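You operate a simulated robot arm through the tools that you are given. There is no shell and no other tool. Be economical: measure what you need, move in short steps, check, and stop when the job is done.

You are at the controls of a simulated two-armed robot. One attempt, no reset.

## Task
Take the orange valve carton on the oak top of the grey cabinet and put it away on the lower wall shelf over the service bench. Pick up the yellow microphone with one hand, pass it to the other hand and put it on the back of the long wooden bench. Take the purple wiper and put it on top of the tall parts carton. Take the swap adapter with the white grip on the oak top of the grey cabinet and put it away on the top of the multicore tray. Open the bottom left drawer of the grey cabinet, put the black foam shield from the inside of the bottom left drawer of the grey cabinet on top of the red hand drum and shut the drawer again. Open the right drawer of the guitar bench. The order is free. Set down upright: orange valve carton, purple wiper, swap adapter with the white grip.

Only the result counts: the job must be done as asked and must still hold three seconds after the hand-in. Knocking over, shifting, dropping, spilling or breaking anything else fails it.

## Robot
Two 7-joint arms with two-finger parallel grippers on one trunk, on a base that drives. Base frame: it is fixed to the floor where the robot stands at the start and does not move with it; the origin is under the middle of the robot, x ahead of it, y to its left, z up; the surface under the hand at the start is at about z = 0.9. Readings come in m, rad, newtons and seconds.
The left shoulder is at the start at [0.071, 0.156, 1.08], the right one opposite. Places, roughly: back of the long wooden bench (210x17 cm) [-2.36, 1.32, 0.76]; black foam shield (8x8x7 cm) [0.6, 0.4, 0.4]; bottom left drawer of the grey cabinet [0.6, 0.2, 0.5]; lower wall shelf over the service bench (45x15 cm) [-3.26, 1.02, 1.22]; orange valve carton [0.5, 0, 1]; purple wiper [0.5, -0.25, 1]; red hand drum (17x21x15 cm) [0.5, 0.2, 1]; right drawer of the guitar bench [0.7, 2.3, 0.7]; swap adapter with the white grip (14x4x7 cm) [0.7, -0.5, 0.9]; tall parts carton [0.75, -0.25, 1]; top of the multicore tray [-2.4, 1.7, 0.8]; yellow microphone (5x5x15 cm) [0.8, -0.1, 1]. Payload 3.91 kg a hand.
Tool frame (each hand has its own): the origin (TCP) lies between the finger pads and is the grasp point; the fingertips stand 0.03 m ahead of it; z points along the fingers, y is the line along which they close. Largest opening 0.11 m; finger width 0.02, thickness 0.01; the body of the gripper, 0.048 by 0.112 m, starts 0.055 m behind the TCP.
Orientation is told as [roll, pitch, yaw] about the base's x, y, z axes, in that order, counted from this pose: with the fingers straight down and closing along the base's y, the tool's x points along the base's -x, its y along +y and its z along -z.

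## Interface
- The arms move only by the tool arm_command. It takes "left_motion", "right_motion" or both (then of equal length, played together; a hand with none holds still); each is a list that holds one entry, the list of rows, each a list of 7 numbers: the shift along the tool's x, y, z in m, then the turn, a rotation vector about the tool's x, y, z in rad, then the opening, from 0 (shut) to 1 (fully open). In form: [[[x, y, z, rx, ry, rz, grip], ...]]. A call has 1 to 10 rows; each row is the pose to reach, as a shift and turn from the pose commanded when the call began, along the tool's axes at that moment. Each row takes 0.2 s and may step no farther than 0.05 m and 0.15 rad from the row before; otherwise, or with a gripper value out of range, the whole call is refused. Where a pose cannot be reached the arm comes as near as it can. A force on the tool above 40 N (or 10 N above the force at the start of the call, whichever is more), or a blocked arm, ends the call early, and 0.2 s more pass. Each finger travels about 0.108 m/s and halts on what it meets, pressing with about 37 N; the grip force reading is that of the motor and also rises with nothing between the fingers. The clock runs only during rows and for 0.2 s after the last one: add rows that repeat a pose to give the fingers time. The reply holds the time, the measured pose of the TCP, the force on the tool along the base axes, the opening and the grip force, in the units named above and with some noise, with the torque about the TCP (base axes, N m) and any sound that the robot's microphone picked up, and new pictures: "views" is both (left out), scene, wrist or none (wrist: the cameras of the hands that moved).
- Cameras (640 x 400 px; columns grow to the right, rows downward): "scene" is now at [0.1311, -0.0046, 1.2893]; the picture's right is [-0.05, -1.00, 0.00], its down [-0.72, 0.03, -0.69] and it looks along [0.69, -0.03, -0.72] (base axes); focal length 214 px, centre (320, 200). "left" rides on the left gripper at [0.072, -0.017, -0.103] in its tool frame; the picture's right is [0.23, 0.97, 0.00], its down [-0.76, 0.18, -0.62] and it looks along [-0.61, 0.14, 0.78] (tool axes); focal length 222 px, centre (320, 200). "right" rides on the right gripper at [0.072, 0.017, -0.103] in its tool frame; the picture's right is [-0.23, 0.97, 0.00], its down [-0.76, -0.18, -0.62] and it looks along [-0.61, -0.14, 0.78] (tool axes); focal length 222 px, centre (320, 200). There is no depth. A picture from a camera that has moved, and an enlarged one, comes with that camera's place and axes in the base frame and with its lens.
- move_column(by): slides the trunk up (or, below 0, down) by that many m; the arms and the scene camera ride with it, the base frame stays. It gives what a move gives, with no picture.
- steer(legs): drives the robot by 1 to 6 legs, each [ahead, left, turn to the left] in m, m and rad, along the robot's own axes; the way and the turn of a leg run together, so that a leg with both is an arc; at most 1.5 m and 3.142 rad a leg. The arms and the cameras ride along, it lands a little off, and it stops where it bumps. It gives what a move gives, and a new picture of the scene camera.
- pan_tilt(pan, tilt): turns the head with the scene camera to pan (to the left, within 1.501 rad either way) and tilt (down, from -0.506 to 1.204), counted from straight ahead of the robot. It gives what a move gives, and a new picture of the scene camera.
- enlarge(camera, box): a new picture of the part [left, top, right, bottom] of that camera's present view, enlarged. No time passes.
- sign_off(): hands the job in; it is judged then, once.

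Go step by step. Nothing tells you exact positions but the pictures and the camera data: compare them with the known pose of the tool, close in by small moves and look again before you grip or let go. The budget is 207 turns and 260 pictures, counting those below and the enlarged ones. Unless the task says otherwise, let go and move clear before handing in.

The tools are called after "Request:" as name(argument=value, ...) on one line, values as JSON. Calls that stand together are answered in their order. arm_command: Moves the arms, as the interface text tells. Its arguments: {"type":"object","properties":{"left_motion":{"type":"array","items":{"type":"array","items":{"type":"array","items":{"type":"number"}}}},"right_motion":{"type":"array","items":{"type":"array","items":{"type":"array","items":{"type":"number"}}}},"views":{"type":"string","enum":["both","scene","wrist","none"]}},"required":[]} The other tools are called the same way: move_column (by) slides the trunk up or down; steer (legs) drives the base; pan_tilt (pan, tilt) turns the head that bears the scene camera; enlarge (camera, box) takes an enlarged picture of a part of a camera's view; sign_off () hands the job in.

At the start:

```text
clock: 0.0
left_position: [0.6735, 0.3065, 1.2844]
left_ee_rot: [-0.002, 0.0, -0.001]
left_contact_force: [0.8, 0.3, 1.0]
left_torque: [0.01, -0.02, 0.03]
left_opening: 0.1102
left_finger_force: 0.1
right_position: [0.8202, -0.312, 1.2311]
right_ee_rot: [-0.001, -0.002, 0.0]
right_contact_force: [-1.2, 0.2, 1.2]
right_torque: [0.01, -0.01, 0.03]
right_opening: 0.1099
right_finger_force: 0.1
trunk travel left (down, up): [-0.525, 0.415]
robot x, y, heading: [-0.0005, 0.0012, -0.001]
head pan, tilt: [-0.047, 0.808]
```

scene: 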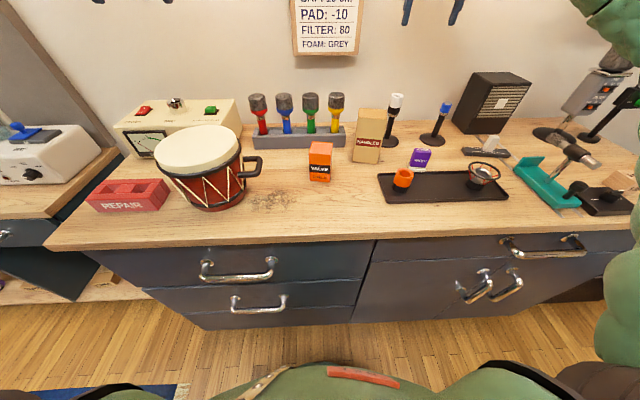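
right: 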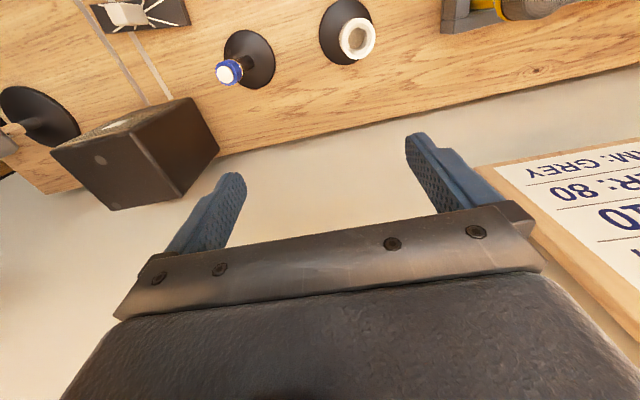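
left: 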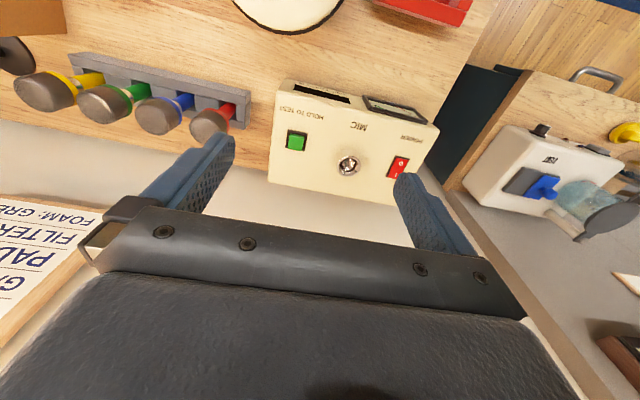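

The grey cabinet lies ahead with the drum, mics, cartons, tray and adapter on it. I'll look closer before moving.

Request:
enlarge(camera="scene", box=[230, 60, 430, 220])

Request:
enlarge(camera="scene", box=[370, 60, 570, 220])

Request:
enlarge(camera="scene", box=[70, 80, 290, 340])

```text
2.50 times, centred on (330, 140) of scene
camera zoom: at [0.1311, -0.0046, 1.2893], right [-0.05, -1.0, 0.0], down [-0.72, 0.03, -0.69], along [0.69, -0.03, -0.72], focal length 536 px, centre (295, 350)
```

zoom: 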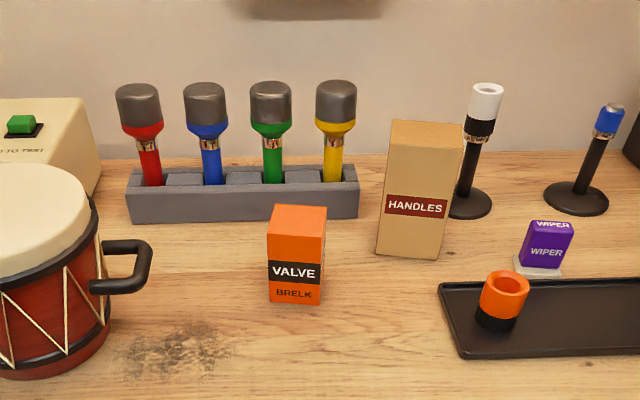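

```text
2.50 times, centred on (470, 140) of scene
camera zoom: at [0.1311, -0.0046, 1.2893], right [-0.05, -1.0, 0.0], down [-0.72, 0.03, -0.69], along [0.69, -0.03, -0.72], focal length 536 px, centre (-55, 350)
```

zoom: 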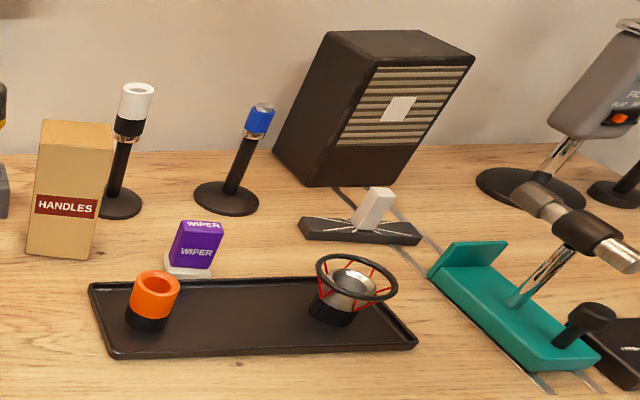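

```text
1.54 times, centred on (180, 210) of scene
camera zoom: at [0.1311, -0.0046, 1.2893], right [-0.05, -1.0, 0.0], down [-0.72, 0.03, -0.69], along [0.69, -0.03, -0.72], focal length 330 px, centre (535, 185)
```

zoom: 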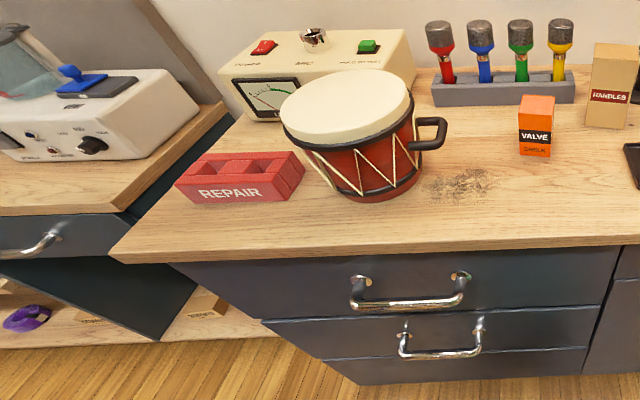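

Wiper is around (0.62,-0.31), tall carton top around (0.685,-0.167,1.036). I bring the right hand over the wiper and look.

Request:
arm_command(right_motion=[[[0.05, 0, 0, 0, 0, 0, 1], [0.1, 0, 0, 0, 0, 0, 1], [0.15, 0, 0, 0, 0, 0, 1], [0.195, 0, 0, 0, 0, 0, 1], [0.195, 0, 0.05, 0, 0, 0, 1], [0.195, 0, 0.1, 0, 0, 0, 1], [0.195, 0, 0.1, 0, 0, 0, 1]]])

```text
clock: 1.6
left_position: [0.6729, 0.3069, 1.2849]
left_ee_rot: [-0.002, 0.0, 0.001]
left_contact_force: [-0.2, 0.3, 0.1]
left_torque: [-0.02, 0.01, 0.02]
left_opening: 0.1099
left_finger_force: 0.0
right_position: [0.624, -0.3127, 1.1315]
right_ee_rot: [0.001, 0.0, 0.001]
right_contact_force: [-0.5, -0.9, 0.1]
right_torque: [-0.02, 0.02, 0.01]
right_opening: 0.1099
right_finger_force: 0.0
trunk travel left (down, up): [-0.525, 0.415]
robot x, y, heading: [-0.0023, -0.0048, 0.001]
head pan, tilt: [-0.047, 0.808]
camera scene: at [0.1309, -0.004, 1.2894], right [-0.05, -1.0, 0.0], down [-0.72, 0.03, -0.69], along [0.69, -0.03, -0.72], focal length 214 px, centre (320, 200)
camera right: at [0.5503, -0.2962, 1.2359], right [0.23, 0.97, 0.0], down [0.76, -0.18, 0.62], along [0.61, -0.14, -0.78], focal length 222 px, centre (320, 200)
```

scene: 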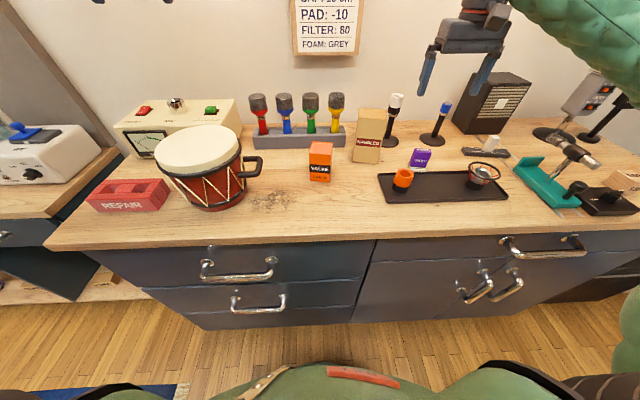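
right: 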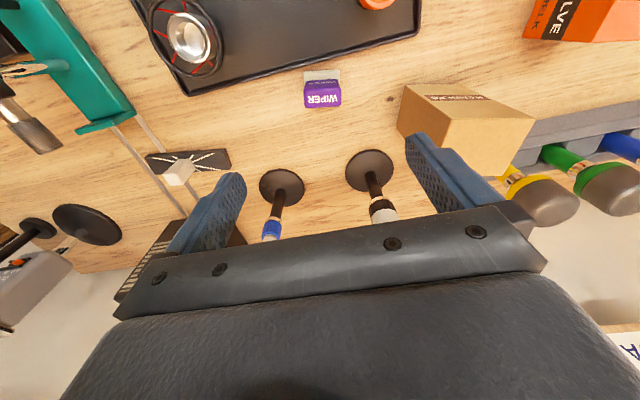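

Wiper's top sits near (0.618,-0.307,0.965), turned about -0.23 rad. I align and descend part way.

Request:
arm_command(right_motion=[[[0.006, 0.006, 0.04, 0, 0, 0.12, 1], [0.006, 0.006, 0.08, 0, 0, 0.23, 1], [0.006, 0.006, 0.11, 0, 0, 0.23, 1], [0.006, 0.006, 0.11, 0, 0, 0.23, 1]]], views="wrist")

Request:
enlarge(camera="right", box=[220, 40, 540, 240])

```text
clock: 2.6
left_position: [0.6735, 0.3079, 1.2842]
left_ee_rot: [0.0, 0.0, -0.001]
left_contact_force: [-0.7, -0.9, 0.7]
left_torque: [0.04, -0.01, -0.01]
left_opening: 0.1101
left_finger_force: 0.1
right_position: [0.6199, -0.3078, 1.0215]
right_ee_rot: [-0.001, 0.0, -0.231]
right_contact_force: [0.0, 1.1, -0.5]
right_torque: [-0.02, 0.0, 0.01]
right_opening: 0.1099
right_finger_force: 0.0
trunk travel left (down, up): [-0.525, 0.415]
robot x, y, heading: [0.004, -0.0005, 0.003]
head pan, tilt: [-0.047, 0.808]
camera right: at [0.5501, -0.2744, 1.1255], right [0.44, 0.9, 0.0], down [0.7, -0.35, 0.62], along [0.56, -0.28, -0.78], focal length 222 px, centre (320, 200)
```

right: 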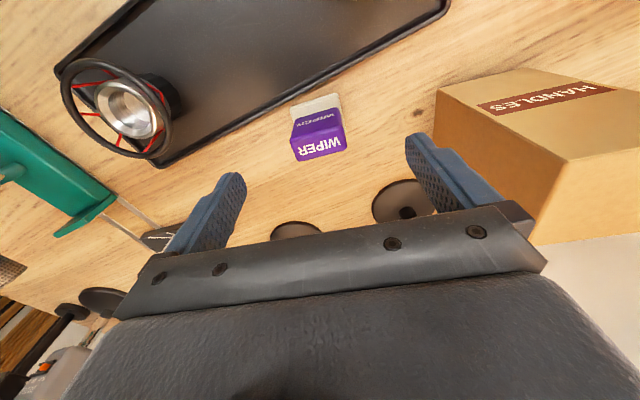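

```text
2.00 times, centred on (380, 140) of right
camera zoom: at [0.5501, -0.2744, 1.1255], right [0.44, 0.9, 0.0], down [0.7, -0.35, 0.62], along [0.56, -0.28, -0.78], focal length 444 px, centre (200, 320)
```

zoom: 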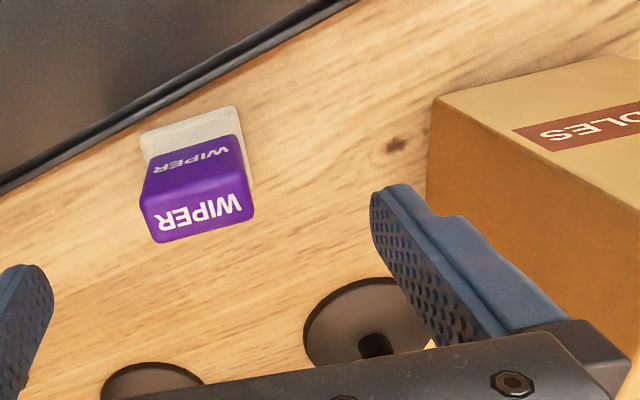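

The wiper is centred between the fingers; I descend, close on the purple part and lift.

Request:
arm_command(right_motion=[[[0.005, 0, 0.035, 0, 0, -0.06, 1], [0.005, 0, 0.07, 0, 0, -0.06, 1], [0.005, 0, 0.07, 0, 0, -0.06, 0], [0.005, 0, 0.07, 0, 0, -0.06, 0], [0.005, 0, 0.07, 0, 0, -0.06, 0], [0.005, 0, 0.05, 0, 0, -0.06, 0], [0.005, 0, 0.0, 0, 0, -0.06, 0], [0.005, 0, -0.05, 0, 0, -0.06, 0], [0.005, 0, -0.1, 0, 0, -0.06, 0], [0.005, 0, -0.12, 0, 0, -0.06, 0]]])

```text
clock: 4.8
left_position: [0.6758, 0.3068, 1.2829]
left_ee_rot: [0.0, 0.004, 0.002]
left_contact_force: [0.6, -1.1, -0.8]
left_torque: [-0.02, 0.01, -0.01]
left_opening: 0.1099
left_finger_force: 0.1
right_position: [0.619, -0.3043, 1.1409]
right_ee_rot: [-0.002, 0.004, -0.17]
right_contact_force: [1.4, -0.2, 0.0]
right_torque: [0.02, 0.01, 0.02]
right_opening: 0.0
right_finger_force: 37.4
trunk travel left (down, up): [-0.525, 0.415]
robot x, y, heading: [-0.0016, -0.0001, -0.0]
head pan, tilt: [-0.047, 0.808]
camera scene: at [0.1337, -0.0042, 1.2887], right [-0.05, -1.0, 0.0], down [-0.72, 0.03, -0.69], along [0.69, -0.03, -0.72], focal length 214 px, centre (320, 200)
camera right: at [0.549, -0.2749, 1.2444], right [0.39, 0.92, 0.0], down [0.72, -0.3, 0.62], along [0.57, -0.24, -0.78], focal length 222 px, centre (320, 200)
```

scene: 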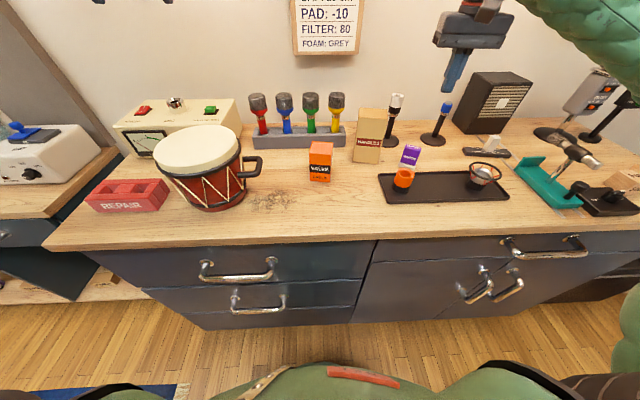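
right: 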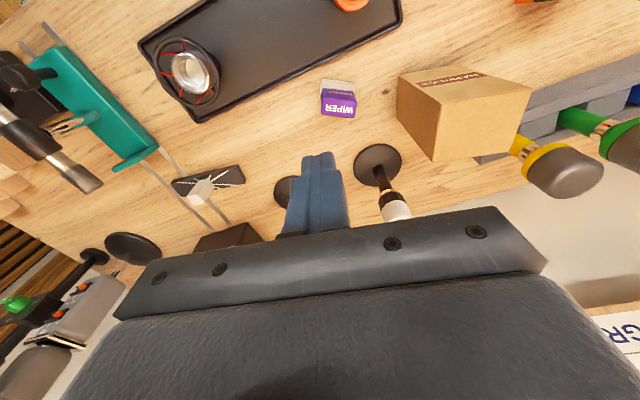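

The grip missed; the wiper seems slightly shifted but still upright. I zoom in to re-measure.

Request:
enlarge(camera="right", box=[270, 50, 430, 150])

Request:
enlarge(camera="scene", box=[340, 90, 500, 210])

```text
4.00 times, centred on (350, 100) of right
camera zoom: at [0.549, -0.2749, 1.2444], right [0.39, 0.92, 0.0], down [0.72, -0.3, 0.62], along [0.57, -0.24, -0.78], focal length 888 px, centre (200, 600)
```

zoom: 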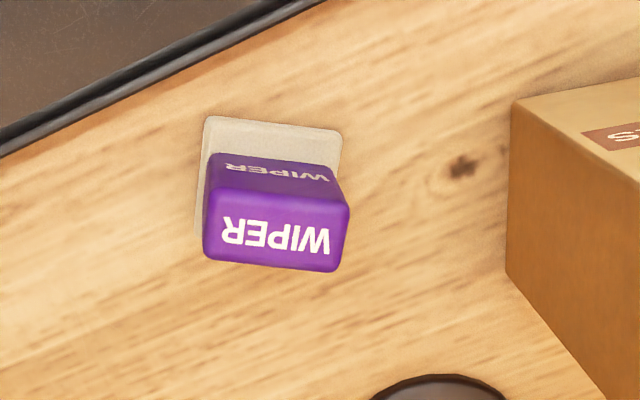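

```text
3.33 times, centred on (420, 150) of scene
camera zoom: at [0.1337, -0.0042, 1.2887], right [-0.05, -1.0, 0.0], down [-0.72, 0.03, -0.69], along [0.69, -0.03, -0.72], focal length 715 px, centre (-13, 367)
```

zoom: 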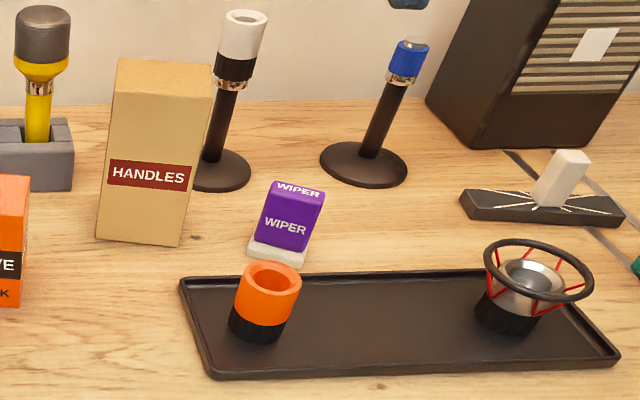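

The wiper now stands at about (0.634,-0.285), turned by about -0.5. I'll turn the hand to grip it across its thin side, which is steadier.

Request:
arm_command(right_motion=[[[-0.006, 0.01, 0, 0, 0, -0.14, 0.3], [-0.0116, 0.021, 0, 0, 0, -0.28, 0.6], [-0.0116, 0.021, 0, 0, 0, -0.42, 0.7], [-0.0116, 0.021, 0, 0, 0, -0.56, 0.7], [-0.0116, 0.021, 0, 0, 0, -0.7, 0.7], [-0.0116, 0.021, 0.0, 0, 0, -0.84, 0.7], [-0.0116, 0.021, 0.02, 0, 0, -0.98, 0.7], [-0.0116, 0.021, 0.05, 0, 0, -1.12, 0.7], [-0.0116, 0.021, 0.08, 0, 0, -1.23, 0.7], [-0.0116, 0.021, 0.08, 0, 0, -1.23, 0.7]]], views="wrist")

Request:
enlarge(camera="right", box=[200, 20, 440, 220])

```text
clock: 7.0
left_position: [0.6733, 0.3059, 1.2854]
left_ee_rot: [0.0, 0.001, 0.0]
left_contact_force: [0.5, -0.3, 0.3]
left_torque: [0.02, 0.02, 0.03]
left_opening: 0.1101
left_finger_force: 0.0
right_position: [0.6053, -0.2653, 1.0667]
right_ee_rot: [0.003, 0.001, 1.056]
right_contact_force: [1.0, -0.6, -0.2]
right_torque: [-0.03, 0.0, -0.02]
right_opening: 0.077
right_finger_force: 0.0
right hand out of reach, approached as far as the arm can: row 9, 10
trunk travel left (down, up): [-0.525, 0.415]
robot x, y, heading: [0.0015, -0.001, 0.002]
head pan, tilt: [-0.047, 0.808]
camera right: at [0.5544, -0.321, 1.1702], right [-0.74, 0.68, 0.0], down [0.53, 0.57, 0.62], along [0.42, 0.46, -0.78], focal length 222 px, centre (320, 200)
```

right: 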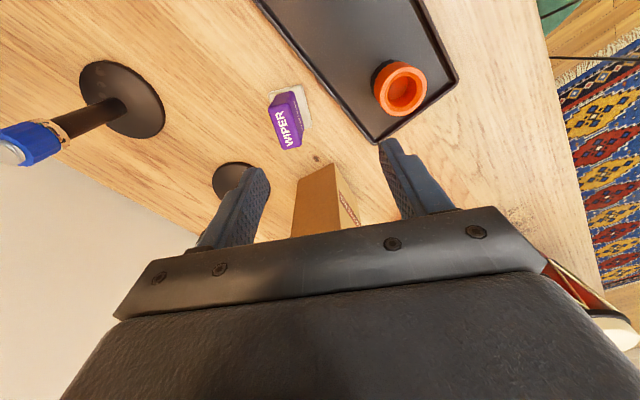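

```text
2.00 times, centred on (320, 120) of right
camera zoom: at [0.5544, -0.321, 1.1702], right [-0.74, 0.68, 0.0], down [0.53, 0.57, 0.62], along [0.42, 0.46, -0.78], focal length 444 px, centre (320, 360)
```

zoom: 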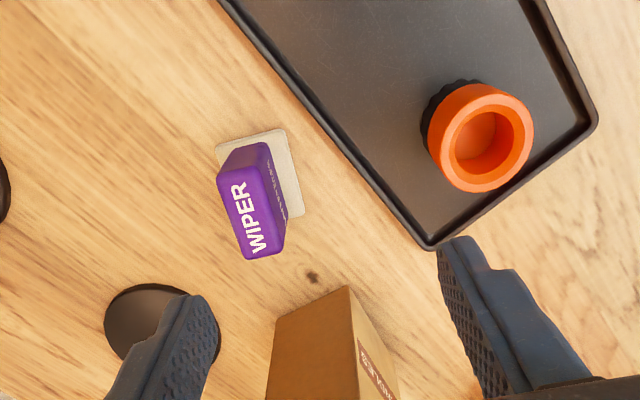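

The wiper's wide faces look reachable, but the yaw is at the arm's limit. I relax the yaw a bit and see where the hand lands.

Request:
arm_command(right_motion=[[[0, 0, 0, 0, 0, 0.12, 0.7], [0, 0, 0, 0, 0, 0.24, 0.7], [0, 0, 0, 0, 0, 0.24, 0.7]]], views="wrist")

Request:
enlarge(camera="right", box=[200, 20, 440, 220])

```text
clock: 7.8
left_position: [0.6721, 0.3071, 1.2843]
left_ee_rot: [0.001, -0.001, 0.0]
left_contact_force: [0.0, 0.4, -0.5]
left_torque: [0.0, -0.02, -0.01]
left_opening: 0.1098
left_finger_force: 0.0
right_position: [0.6066, -0.266, 1.066]
right_ee_rot: [-0.001, 0.0, 0.819]
right_contact_force: [0.1, 0.6, 0.3]
right_torque: [-0.03, 0.02, 0.0]
right_opening: 0.077
right_finger_force: 0.1
trunk travel left (down, up): [-0.525, 0.415]
robot x, y, heading: [-0.0005, 0.0023, -0.004]
head pan, tilt: [-0.047, 0.808]
camera right: at [0.5428, -0.3072, 1.1703], right [-0.56, 0.83, 0.0], down [0.65, 0.44, 0.62], along [0.52, 0.35, -0.78], focal length 222 px, centre (320, 200)
```

right: 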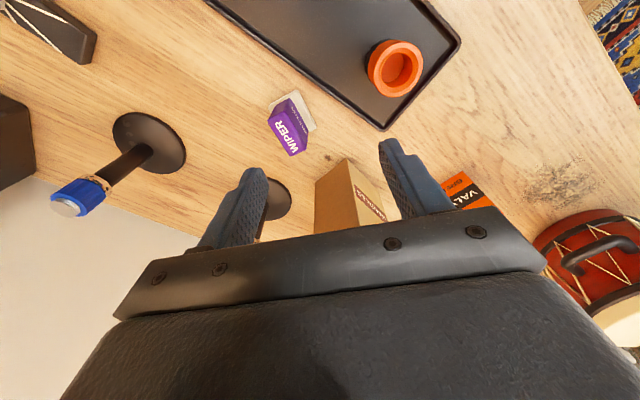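

```text
2.00 times, centred on (320, 120) of right
camera zoom: at [0.5428, -0.3072, 1.1703], right [-0.56, 0.83, 0.0], down [0.65, 0.44, 0.62], along [0.52, 0.35, -0.78], focal length 444 px, centre (320, 360)
```

zoom: 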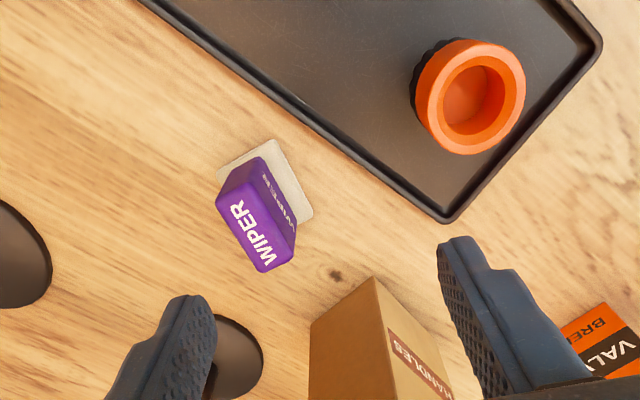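

I place the hand over the wiper's centre at about (0.631,-0.286), lower it around the purple part and look before closing.

Request:
arm_command(right_motion=[[[0, -0.016, 0, 0, 0, -0.06, 0.7], [-0.002, -0.0316, 0, 0, 0, -0.12, 0.7], [-0.002, -0.0316, 0.04, 0, 0, -0.12, 0.7], [-0.002, -0.0316, 0.08, 0, 0, -0.12, 0.7], [-0.002, -0.0316, 0.116, 0, 0, -0.12, 0.7], [-0.002, -0.0316, 0.116, 0, 0, -0.12, 0.7], [-0.002, -0.0316, 0.116, 0, 0, -0.12, 0.7]]])

```text
clock: 9.6
left_position: [0.6589, 0.3006, 1.2868]
left_ee_rot: [-0.007, -0.007, -0.028]
left_contact_force: [-0.1, -0.7, 0.1]
left_torque: [-0.04, -0.03, -0.01]
left_opening: 0.1099
left_finger_force: 0.1
right_position: [0.6015, -0.2888, 0.9586]
right_ee_rot: [-0.012, 0.001, 0.917]
right_contact_force: [1.0, 0.0, 0.3]
right_torque: [0.01, -0.01, -0.01]
right_opening: 0.0774
right_finger_force: 0.1
trunk travel left (down, up): [-0.525, 0.415]
robot x, y, heading: [-0.0145, 0.0062, -0.033]
head pan, tilt: [-0.047, 0.808]
stopped in row 7 (right hand): the arm was blocked; the commanded pose is now the measured one
camera scene: at [0.1088, 0.0058, 1.291], right [-0.08, -1.0, 0.01], down [-0.72, 0.05, -0.7], along [0.69, -0.06, -0.72], focal length 214 px, centre (320, 200)
camera right: at [0.5415, -0.3358, 1.0618], right [-0.64, 0.77, -0.01], down [0.6, 0.5, 0.63], along [0.49, 0.39, -0.78], focal length 222 px, centre (320, 200)
```

scene: 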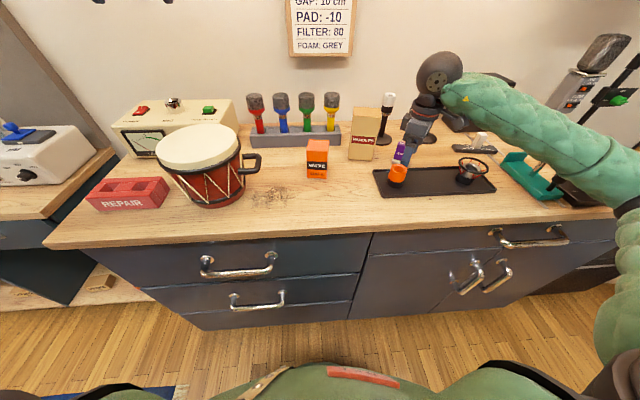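
right: 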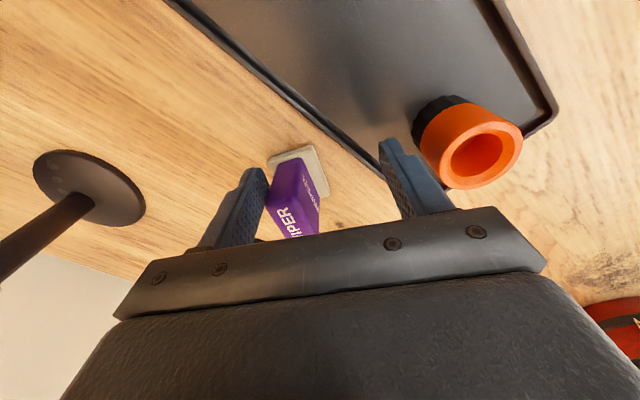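

The arm was blocked and the base nudged, so something touches away from the hand. I lift straight up and look to the right.

Request:
arm_command(right_motion=[[[0, 0, -0.05, 0, 0, 0, 0.7], [0, 0, -0.1, 0, 0, 0, 0.7], [0, 0, -0.15, 0, 0, 0, 0.7], [0, 0, -0.15, 0, 0, 0, 0.7]]], views="none")

Request:
pan_tilt(pan=-0.8, tilt=0.7)

```text
clock: 10.6
left_position: [0.6716, 0.2862, 1.2821]
left_ee_rot: [0.001, 0.003, -0.031]
left_contact_force: [1.0, 0.6, -0.5]
left_torque: [0.04, 0.03, -0.01]
left_opening: 0.1101
left_finger_force: 0.2
right_position: [0.6097, -0.3004, 1.1006]
right_ee_rot: [0.004, 0.0, 0.912]
right_contact_force: [-0.1, 0.1, 0.3]
right_torque: [-0.01, 0.01, 0.01]
right_opening: 0.0771
right_finger_force: 0.0
trunk travel left (down, up): [-0.525, 0.415]
robot x, y, heading: [-0.0114, 0.0018, -0.034]
head pan, tilt: [-0.047, 0.808]
```

```text
clock: 11.7
left_position: [0.6691, 0.2872, 1.2837]
left_ee_rot: [0.0, 0.002, -0.03]
left_contact_force: [0.2, -0.3, 0.4]
left_torque: [0.05, 0.01, 0.0]
left_opening: 0.1097
left_finger_force: 0.0
right_position: [0.608, -0.3, 1.1008]
right_ee_rot: [0.0, -0.002, 0.911]
right_contact_force: [0.6, 0.1, -0.5]
right_torque: [0.01, 0.01, 0.0]
right_opening: 0.0771
right_finger_force: 0.0
trunk travel left (down, up): [-0.525, 0.415]
robot x, y, heading: [-0.0131, 0.0008, -0.029]
head pan, tilt: [-0.799, 0.7]
camera scene: at [0.0946, -0.0626, 1.2983], right [-0.74, -0.67, 0.0], down [-0.43, 0.48, -0.76], along [0.52, -0.56, -0.64], focal length 214 px, centre (320, 200)
```

scene: 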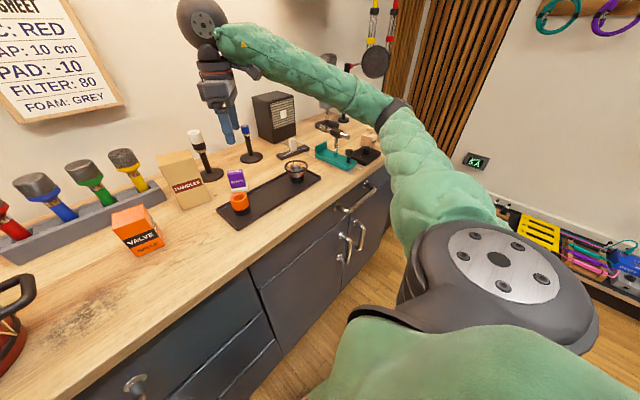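

Nothing seems disturbed; the low elbow likely met the cabinet edge. I raise the trunk so the arm comes from above, and straighten the base.

Request:
move_column(by=0.25)

Request:
steer(legs=[[0.012, 0, 0.03]])

Request:
pan_tilt(pan=-0.3, tilt=0.95)

```text
clock: 14.3
left_position: [0.67, 0.2868, 1.5337]
left_ee_rot: [0.0, 0.001, -0.031]
left_contact_force: [0.1, -0.6, 0.3]
left_torque: [0.01, -0.01, 0.01]
left_opening: 0.1102
left_finger_force: 0.0
right_position: [0.6075, -0.3005, 1.3517]
right_ee_rot: [0.0, -0.002, 0.912]
right_contact_force: [0.1, -0.8, 0.4]
right_torque: [-0.03, -0.03, 0.0]
right_opening: 0.0772
right_finger_force: 0.0
trunk travel left (down, up): [-0.775, 0.165]
robot x, y, heading: [-0.0156, 0.0029, -0.031]
head pan, tilt: [-0.799, 0.7]
```

```text
clock: 15.1
left_position: [0.6688, 0.3048, 1.5365]
left_ee_rot: [0.003, -0.003, -0.002]
left_contact_force: [-1.0, -0.2, 0.9]
left_torque: [0.0, -0.03, -0.01]
left_opening: 0.1103
left_finger_force: 0.1
right_position: [0.6252, -0.2826, 1.3525]
right_ee_rot: [-0.003, -0.004, 0.942]
right_contact_force: [-0.5, -0.2, 0.9]
right_torque: [-0.02, -0.07, 0.02]
right_opening: 0.077
right_finger_force: 0.0
trunk travel left (down, up): [-0.775, 0.165]
robot x, y, heading: [-0.0023, 0.0018, -0.001]
head pan, tilt: [-0.799, 0.7]
camera scene: at [0.1053, -0.0615, 1.5487], right [-0.72, -0.7, 0.0], down [-0.45, 0.46, -0.77], along [0.53, -0.55, -0.64], focal length 214 px, centre (320, 200)
```

scene: 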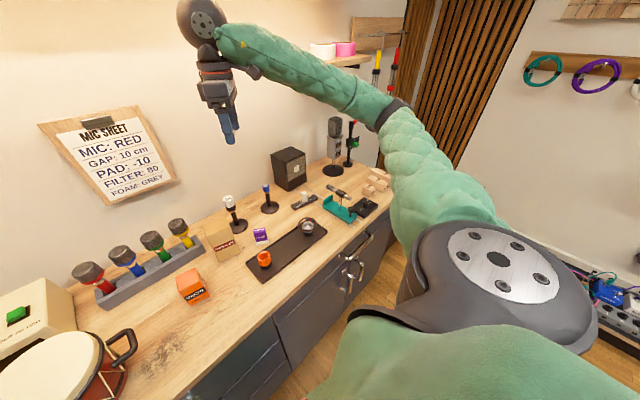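

```text
clock: 16.0
left_position: [0.6733, 0.3075, 1.5334]
left_ee_rot: [0.0, 0.001, -0.002]
left_contact_force: [-0.5, 0.2, 0.3]
left_torque: [0.03, 0.02, 0.03]
left_opening: 0.1102
left_finger_force: 0.0
right_position: [0.6287, -0.2826, 1.3505]
right_ee_rot: [0.0, -0.001, 0.941]
right_contact_force: [0.8, 0.0, 0.0]
right_torque: [0.02, 0.0, -0.04]
right_opening: 0.0768
right_finger_force: 0.0
trunk travel left (down, up): [-0.775, 0.165]
robot x, y, heading: [-0.0015, 0.0045, 0.0]
head pan, tilt: [-0.3, 0.949]
camera scene: at [0.1192, -0.0205, 1.5285], right [-0.3, -0.95, 0.0], down [-0.78, 0.24, -0.58], along [0.56, -0.17, -0.81], focal length 214 px, centre (320, 200)
```

scene: 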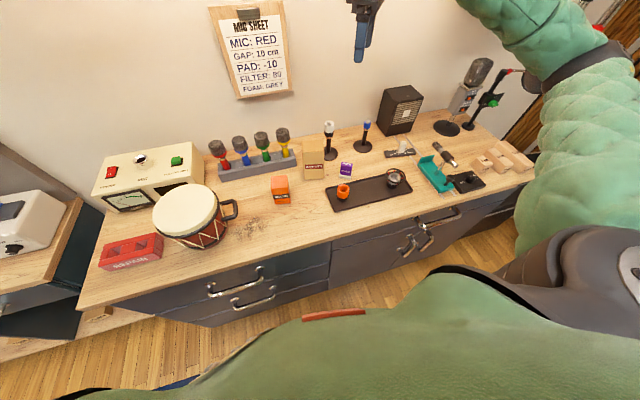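

The trunk is up with everything still in place. I lower the hand vertically toward the wiper and look.

Request:
arm_command(right_motion=[[[0, 0, 0.05, 0, 0, 0, 0.7], [0, 0, 0.1, 0, 0, 0, 0.7], [0, 0, 0.15, 0, 0, 0, 0.7], [0, 0, 0.2, 0, 0, 0, 0.7], [0, 0, 0.25, 0, 0, 0, 0.7], [0, 0, 0.3, 0, 0, 0, 0.7], [0, 0, 0.33, 0, 0, 0, 0.7], [0, 0, 0.33, 0, 0, 0, 0.7]]], views="wrist")

Request:
enlarge(camera="right", box=[200, 60, 440, 260])

```text
clock: 17.8
left_position: [0.6715, 0.3081, 1.5337]
left_ee_rot: [-0.001, 0.003, -0.002]
left_contact_force: [0.4, 1.2, 0.4]
left_torque: [-0.02, -0.03, -0.02]
left_opening: 0.11
left_finger_force: 0.1
right_position: [0.63, -0.2808, 1.0227]
right_ee_rot: [-0.001, 0.0, 0.941]
right_contact_force: [0.1, 0.3, 0.0]
right_torque: [-0.01, -0.03, -0.02]
right_opening: 0.0769
right_finger_force: 0.0
trunk travel left (down, up): [-0.775, 0.165]
robot x, y, heading: [-0.0026, 0.0026, -0.004]
head pan, tilt: [-0.3, 0.949]
camera right: at [0.5718, -0.3295, 1.1258], right [-0.65, 0.76, 0.0], down [0.59, 0.51, 0.62], along [0.47, 0.41, -0.78], focal length 222 px, centre (320, 200)
```

right: 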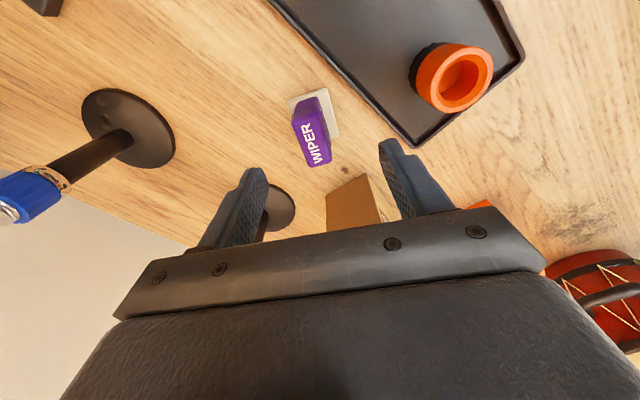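

```text
2.00 times, centred on (320, 160) of right
camera zoom: at [0.5718, -0.3295, 1.1258], right [-0.65, 0.76, 0.0], down [0.59, 0.51, 0.62], along [0.47, 0.41, -0.78], focal length 444 px, centre (320, 280)
```

zoom: 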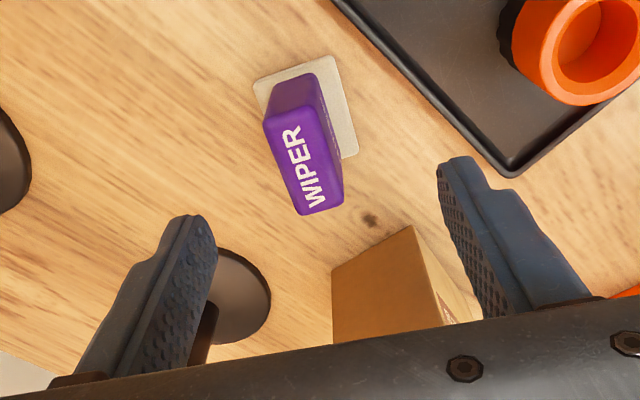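

Wiper centred and aligned. I descend to grip height and close.

Request:
arm_command(right_motion=[[[0.005, -0.004, 0.04, 0, 0, 0, 0.7], [0.005, -0.004, 0.076, 0, 0, 0, 0.7], [0.005, -0.004, 0.076, 0, 0, 0, 0.7], [0.005, -0.004, 0.076, 0, 0, 0, 0], [0.005, -0.004, 0.076, 0, 0, 0, 0], [0.005, -0.004, 0.076, 0, 0, 0, 0]]])

```text
clock: 19.2
left_position: [0.672, 0.3067, 1.5344]
left_ee_rot: [-0.001, -0.001, -0.003]
left_contact_force: [0.5, -0.2, 0.4]
left_torque: [0.01, -0.01, 0.03]
left_opening: 0.1102
left_finger_force: 0.0
right_position: [0.63, -0.2881, 0.9456]
right_ee_rot: [-0.001, -0.001, 0.941]
right_contact_force: [-1.3, 0.3, 2.3]
right_torque: [0.0, 0.0, 0.0]
right_opening: 0.0212
right_finger_force: 37.0
trunk travel left (down, up): [-0.775, 0.165]
robot x, y, heading: [-0.0009, 0.0021, -0.004]
head pan, tilt: [-0.3, 0.949]
camera scene: at [0.1189, -0.0203, 1.5285], right [-0.3, -0.95, 0.0], down [-0.78, 0.24, -0.58], along [0.56, -0.17, -0.81], focal length 214 px, centre (320, 200)
camera right: at [0.5715, -0.3371, 1.0496], right [-0.65, 0.76, 0.0], down [0.59, 0.51, 0.62], along [0.47, 0.41, -0.78], focal length 222 px, centre (320, 200)
```

scene: 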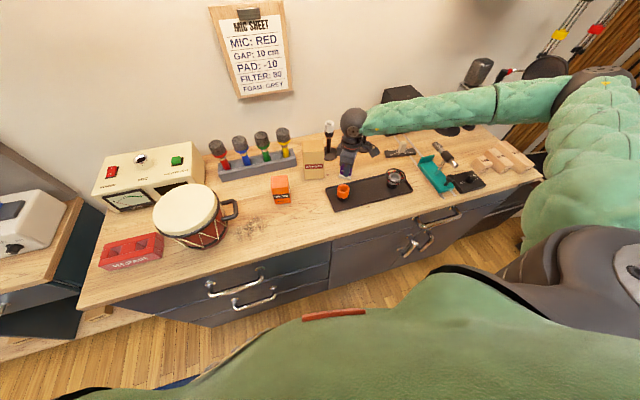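
right: 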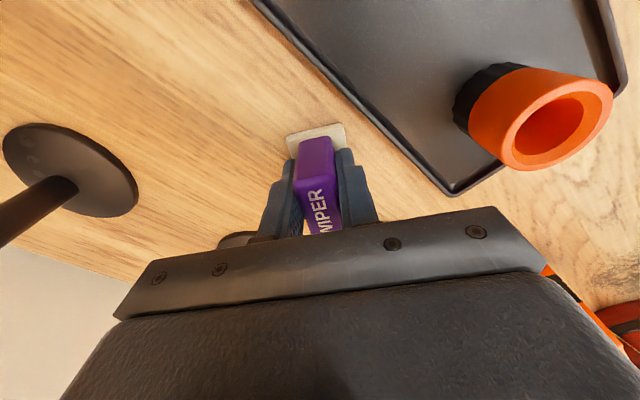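

Wiper is held (2.1 cm). I lift it and look at the carton top.

Request:
arm_command(right_motion=[[[0, 0, -0.03, 0, 0, 0, 0], [0, 0, -0.08, 0, 0, 0, 0], [0, 0, -0.13, 0, 0, 0, 0], [0, 0, -0.18, 0, 0, 0, 0], [0, 0, -0.21, 0, 0, 0, 0], [0, 0, -0.21, 0, 0, 0, 0]]])

Request:
enlarge(camera="scene", box=[260, 80, 420, 220])

```text
clock: 20.6
left_position: [0.6726, 0.309, 1.5343]
left_ee_rot: [-0.002, 0.003, -0.003]
left_contact_force: [0.3, 0.1, 0.3]
left_torque: [-0.02, 0.02, 0.01]
left_opening: 0.1104
left_finger_force: 0.1
right_position: [0.6208, -0.309, 1.1672]
right_ee_rot: [-0.01, -0.014, 0.891]
right_contact_force: [-0.6, -0.1, -1.4]
right_torque: [-0.05, -0.02, -0.03]
right_opening: 0.0
right_finger_force: 37.6
right hand out of reach, approached as far as the arm can: row 3, 4, 5, 6
trunk travel left (down, up): [-0.775, 0.165]
robot x, y, heading: [-0.0006, 0.0038, -0.002]
head pan, tilt: [-0.3, 0.949]
camera scene: at [0.1186, -0.0179, 1.529], right [-0.3, -0.95, 0.0], down [-0.78, 0.24, -0.58], along [0.56, -0.17, -0.81], focal length 214 px, centre (320, 200)
camera right: at [0.5602, -0.3548, 1.2691], right [-0.61, 0.79, -0.01], down [0.61, 0.48, 0.64], along [0.51, 0.39, -0.77], focal length 222 px, centre (320, 200)
```

scene: 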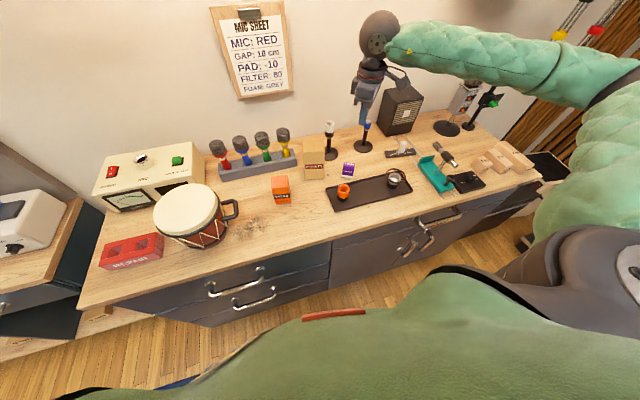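
right: 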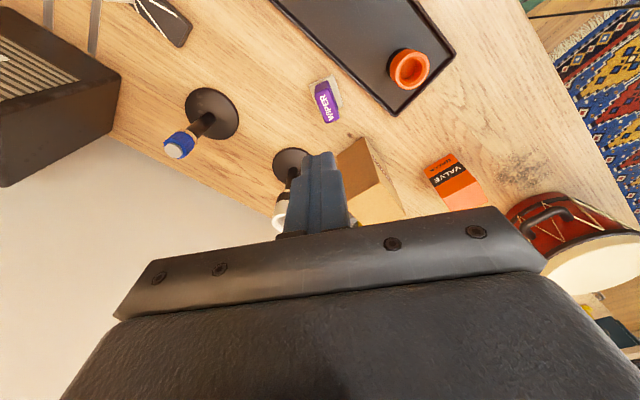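

```text
2.86 times, centred on (340, 150) of scene
camera zoom: at [0.1186, -0.0179, 1.529], right [-0.3, -0.95, 0.0], down [-0.78, 0.24, -0.58], along [0.56, -0.17, -0.81], focal length 613 px, centre (263, 343)
```

zoom: 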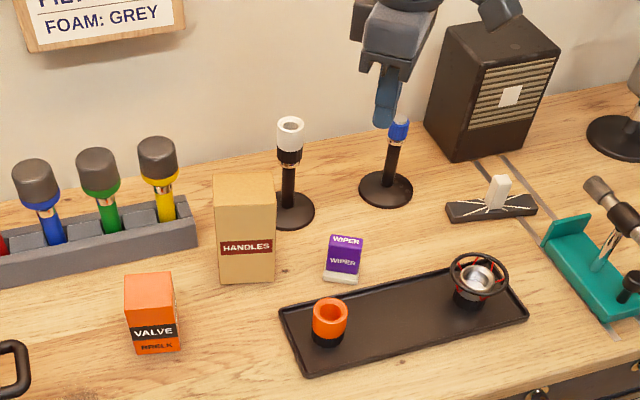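

The wiper slipped out during the fast lift but is upright. I measure where it is now.

Request:
enlarge(camera="right", box=[270, 50, 430, 150])

```text
4.00 times, centred on (350, 100) of right
camera zoom: at [0.5602, -0.3548, 1.2691], right [-0.61, 0.79, -0.01], down [0.61, 0.48, 0.64], along [0.51, 0.39, -0.77], focal length 888 px, centre (200, 600)
```

zoom: 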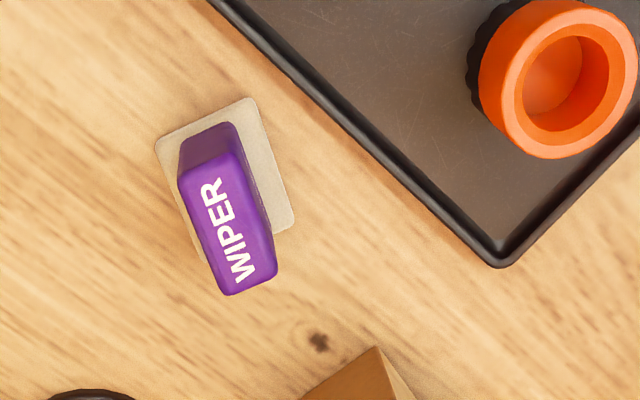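

The wiper stayed in place at (0.628,-0.293), so the fingers just slid off. I turn the base slightly left to give the right wrist a better range.

Request:
steer(legs=[[0, 0, 0.3]])

Request:
arm_command(right_motion=[[[0, 0, 0, 0, 0, 0.06, 0.5], [0, 0, 0, 0, 0, 0.12, 0.8], [0, 0, 0, 0, 0, 0.12, 0.8]]], views="none")

```text
clock: 22.0
left_position: [0.5488, 0.4938, 1.5352]
left_ee_rot: [0.001, 0.003, 0.304]
left_contact_force: [0.0, 0.4, -0.4]
left_torque: [0.01, 0.0, 0.01]
left_opening: 0.1101
left_finger_force: 0.1
right_position: [0.6838, -0.1067, 1.1549]
right_ee_rot: [0.008, -0.008, 1.196]
right_contact_force: [0.5, 0.3, -0.1]
right_torque: [-0.02, -0.01, 0.0]
right_opening: 0.0001
right_finger_force: 37.1
trunk travel left (down, up): [-0.775, 0.165]
robot x, y, heading: [-0.0003, 0.0006, 0.303]
head pan, tilt: [-0.3, 0.949]
camera scene: at [0.1202, 0.0165, 1.5285], right [0.0, -1.0, 0.0], down [-0.81, 0.0, -0.58], along [0.58, 0.0, -0.81], focal length 214 px, centre (320, 200)
```

scene: 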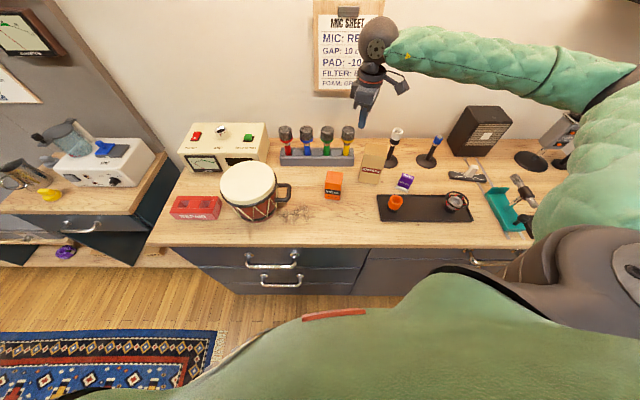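

```text
clock: 22.8
left_position: [0.5492, 0.4953, 1.5356]
left_ee_rot: [0.0, 0.0, 0.306]
left_contact_force: [-0.1, -0.1, -0.2]
left_torque: [0.0, 0.0, -0.03]
left_opening: 0.1102
left_finger_force: 0.1
right_position: [0.6843, -0.1072, 1.1553]
right_ee_rot: [0.009, -0.008, 1.076]
right_contact_force: [-0.1, 0.6, 0.4]
right_torque: [0.02, -0.01, 0.01]
right_opening: 0.0881
right_finger_force: 0.1
trunk travel left (down, up): [-0.775, 0.165]
robot x, y, heading: [-0.0018, 0.0018, 0.306]
head pan, tilt: [-0.3, 0.949]
```

Turned well. I move the hand over the wiper again at height and look.

Request:
arm_command(right_motion=[[[0.045, -0.01, 0, 0, 0, 0, 0.8], [0.09, -0.02, 0, 0, 0, 0, 0.8], [0.135, -0.03, 0, 0, 0, 0, 0.8], [0.18, -0.039, 0, 0, 0, 0, 0.8], [0.19, -0.039, 0.03, 0, 0, 0, 0.8], [0.19, -0.039, 0.08, 0, 0, 0, 0.8], [0.19, -0.039, 0.12, 0, 0, 0, 0.8], [0.19, -0.039, 0.12, 0, 0, 0, 0.8]]], views="wrist")

Request:
enlarge(camera="right", box=[200, 60, 440, 260])

```text
clock: 24.6
left_position: [0.5505, 0.4984, 1.5321]
left_ee_rot: [0.0, 0.004, 0.305]
left_contact_force: [-0.2, -0.3, 0.9]
left_torque: [-0.01, 0.06, 0.0]
left_opening: 0.1102
left_finger_force: 0.0
right_position: [0.4547, -0.277, 0.9532]
right_ee_rot: [0.3, 0.265, 1.123]
right_contact_force: [1.2, -3.9, 22.2]
right_torque: [-0.62, -0.56, -0.26]
right_opening: 0.086
right_finger_force: 0.0
right hand out of reach, approached as far as the arm can: row 3, 4, 5, 6, 7, 8
trunk travel left (down, up): [-0.775, 0.165]
robot x, y, heading: [0.002, 0.0023, 0.304]
head pan, tilt: [-0.3, 0.949]
stopped in row 8 (right hand): the force on the tool passed its limit at 169 N (the readings are from after the stop); the commanded pose is now the measured one
camera right: at [0.4488, -0.3227, 1.073], right [-0.71, 0.67, 0.22], down [0.7, 0.64, 0.32], along [0.08, 0.38, -0.92], focal length 222 px, centre (320, 200)
```

right: 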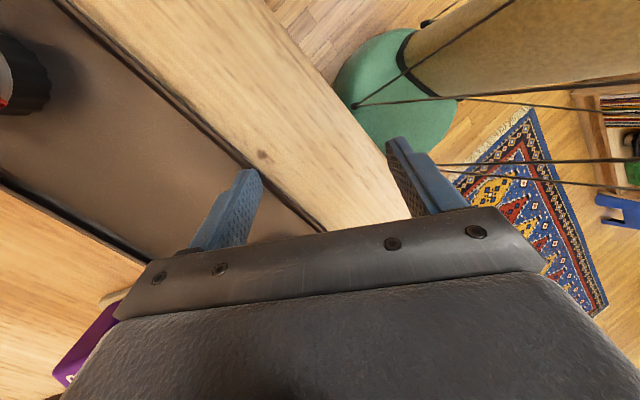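

```text
2.00 times, centred on (320, 160) of right
camera zoom: at [0.4488, -0.3227, 1.073], right [-0.71, 0.67, 0.22], down [0.7, 0.64, 0.32], along [0.08, 0.38, -0.92], focal length 444 px, centre (320, 280)
```

zoom: 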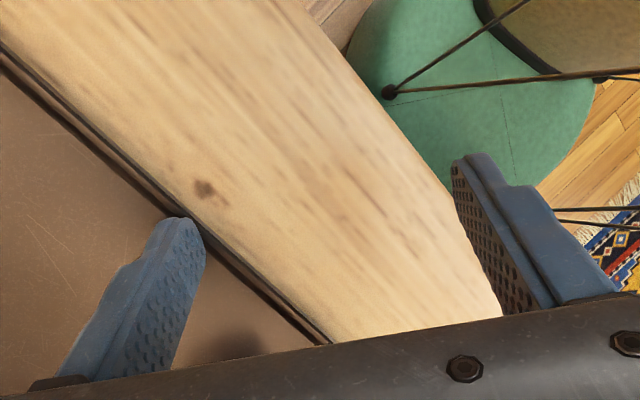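

The hand was pulled off to a bad pose and touched the worktop near the tray. I lift straight up gently and check the scene.

Request:
arm_command(right_motion=[[[0.0134, 0.0142, -0.0458, 0, 0, 0, 0.8], [0.0268, 0.0284, -0.0916, 0, 0, 0, 0.8], [0.0402, 0.0426, -0.1374, 0, 0, 0, 0.8], [0.0536, 0.0568, -0.1832, 0, 0, 0, 0.8]]], views="none")

Request:
pan_tilt(pan=-0.75, tilt=0.95)

```text
clock: 25.6
left_position: [0.5469, 0.4968, 1.5341]
left_ee_rot: [0.0, 0.001, 0.305]
left_contact_force: [0.0, -0.7, 1.0]
left_torque: [-0.04, -0.01, 0.01]
left_opening: 0.1102
left_finger_force: 0.0
right_position: [0.4584, -0.2847, 1.154]
right_ee_rot: [0.306, 0.264, 1.124]
right_contact_force: [0.3, -0.2, -0.3]
right_torque: [-0.02, -0.01, 0.0]
right_opening: 0.0879
right_finger_force: 0.1
right hand out of reach, approached as far as the arm can: row 3, 4
trunk travel left (down, up): [-0.775, 0.165]
robot x, y, heading: [-0.0027, 0.0042, 0.309]
head pan, tilt: [-0.3, 0.949]
```

```text
clock: 26.5
left_position: [0.5466, 0.4948, 1.5348]
left_ee_rot: [0.001, 0.0, 0.307]
left_contact_force: [-0.6, 0.4, 0.3]
left_torque: [0.0, 0.01, 0.01]
left_opening: 0.1102
left_finger_force: 0.0
right_position: [0.4591, -0.2855, 1.1536]
right_ee_rot: [0.304, 0.264, 1.125]
right_contact_force: [-0.1, -0.7, -0.2]
right_torque: [0.0, -0.01, 0.03]
right_opening: 0.0881
right_finger_force: 0.1
trunk travel left (down, up): [-0.775, 0.165]
robot x, y, heading: [-0.0023, 0.0054, 0.307]
head pan, tilt: [-0.75, 0.949]
camera scene: at [0.1128, -0.0152, 1.5285], right [-0.43, -0.9, 0.0], down [-0.73, 0.35, -0.58], along [0.53, -0.25, -0.81], focal length 214 px, centre (320, 200)
```

scene: 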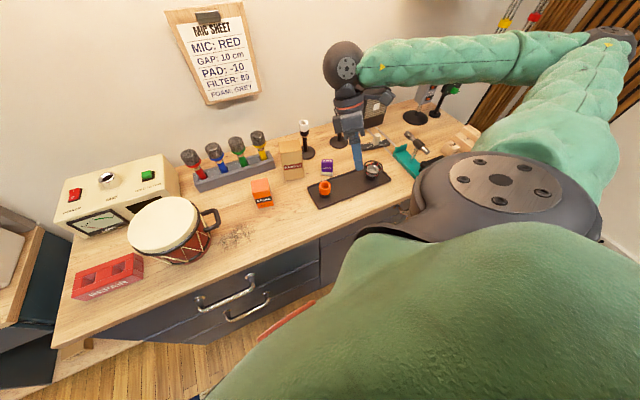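

Request:
enlarge(camera="scene", box=[260, 100, 480, 230])

```text
2.91 times, centred on (370, 165) of scene
camera zoom: at [0.1128, -0.0152, 1.5285], right [-0.43, -0.9, 0.0], down [-0.73, 0.35, -0.58], along [0.53, -0.25, -0.81], focal length 624 px, centre (174, 302)
```

zoom: 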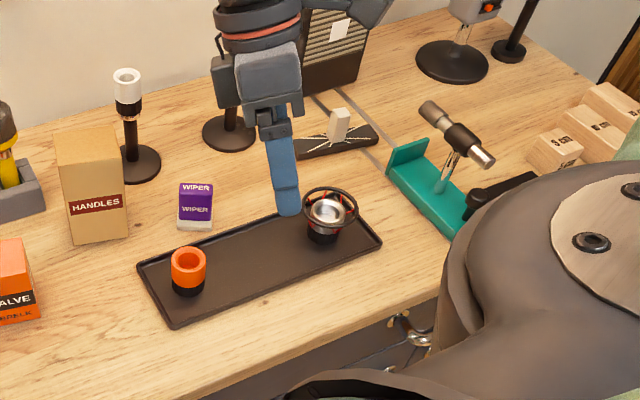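

The tray and its contents look intact. I bring the hand back upright and outward, with a modest yaw.

Request:
arm_command(right_motion=[[[-0.014, -0.017, -0.02, 0.044, -0.068, 0.095, 0.8], [-0.028, -0.035, -0.04, 0.088, -0.135, 0.19, 0.8], [-0.043, -0.052, -0.06, 0.132, -0.203, 0.286, 0.8], [-0.057, -0.07, -0.08, 0.176, -0.27, 0.38, 0.8], [-0.0715, -0.087, -0.101, 0.22, -0.338, 0.477, 0.8], [-0.0715, -0.087, -0.101, 0.22, -0.338, 0.477, 0.8]]], views="scene")

```text
clock: 27.9
left_position: [0.5488, 0.4949, 1.5339]
left_ee_rot: [0.003, 0.0, 0.305]
left_contact_force: [0.1, 0.0, -0.8]
left_torque: [0.01, -0.01, 0.02]
left_opening: 0.1099
left_finger_force: 0.2
right_position: [0.5979, -0.2551, 1.2019]
right_ee_rot: [0.005, -0.005, 0.599]
right_contact_force: [-0.9, 0.2, -0.3]
right_torque: [-0.04, 0.0, 0.0]
right_opening: 0.0881
right_finger_force: 0.1
trunk travel left (down, up): [-0.775, 0.165]
robot x, y, heading: [0.0001, -0.0023, 0.308]
head pan, tilt: [-0.75, 0.949]
camera scene: at [0.1123, -0.0152, 1.5286], right [-0.43, -0.9, 0.0], down [-0.73, 0.35, -0.58], along [0.53, -0.25, -0.81], focal length 214 px, centre (320, 200)
```

scene: 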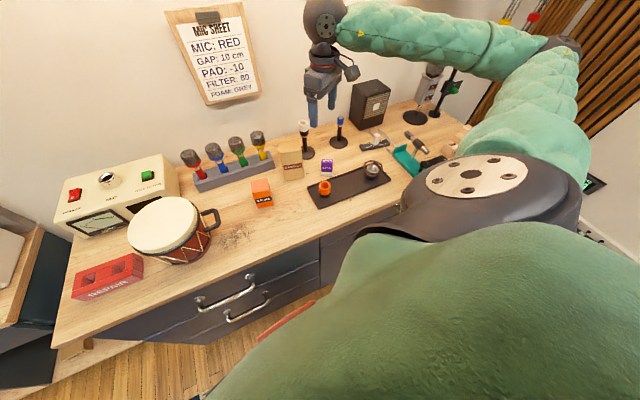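

Good posture. I shift the base right and turn it so the wiper's thin side is easy to grip.

Request:
steer(legs=[[-0.156, -0.36, 0.19]])

```text
clock: 30.4
left_position: [0.4442, 0.1959, 1.534]
left_ee_rot: [0.0, 0.001, 0.494]
left_contact_force: [-0.2, -0.1, 0.1]
left_torque: [0.01, 0.0, -0.01]
left_opening: 0.1098
left_finger_force: 0.1
right_position: [0.6363, -0.5306, 1.2011]
right_ee_rot: [0.005, -0.004, 0.79]
right_contact_force: [0.9, -0.8, 0.7]
right_torque: [0.02, -0.01, 0.01]
right_opening: 0.088
right_finger_force: 0.0
trunk travel left (down, up): [-0.775, 0.165]
robot x, y, heading: [-0.0022, -0.3938, 0.49]
head pan, tilt: [-0.75, 0.949]
camera scene: at [0.1138, -0.3875, 1.5285], right [-0.25, -0.97, 0.0], down [-0.79, 0.2, -0.58], along [0.56, -0.15, -0.81], focal length 214 px, centre (320, 200)
```

scene: 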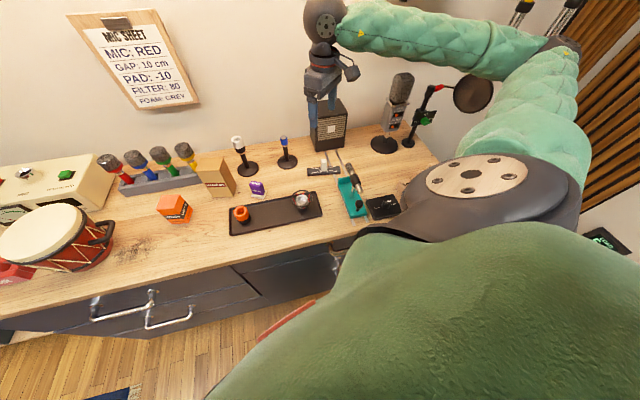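

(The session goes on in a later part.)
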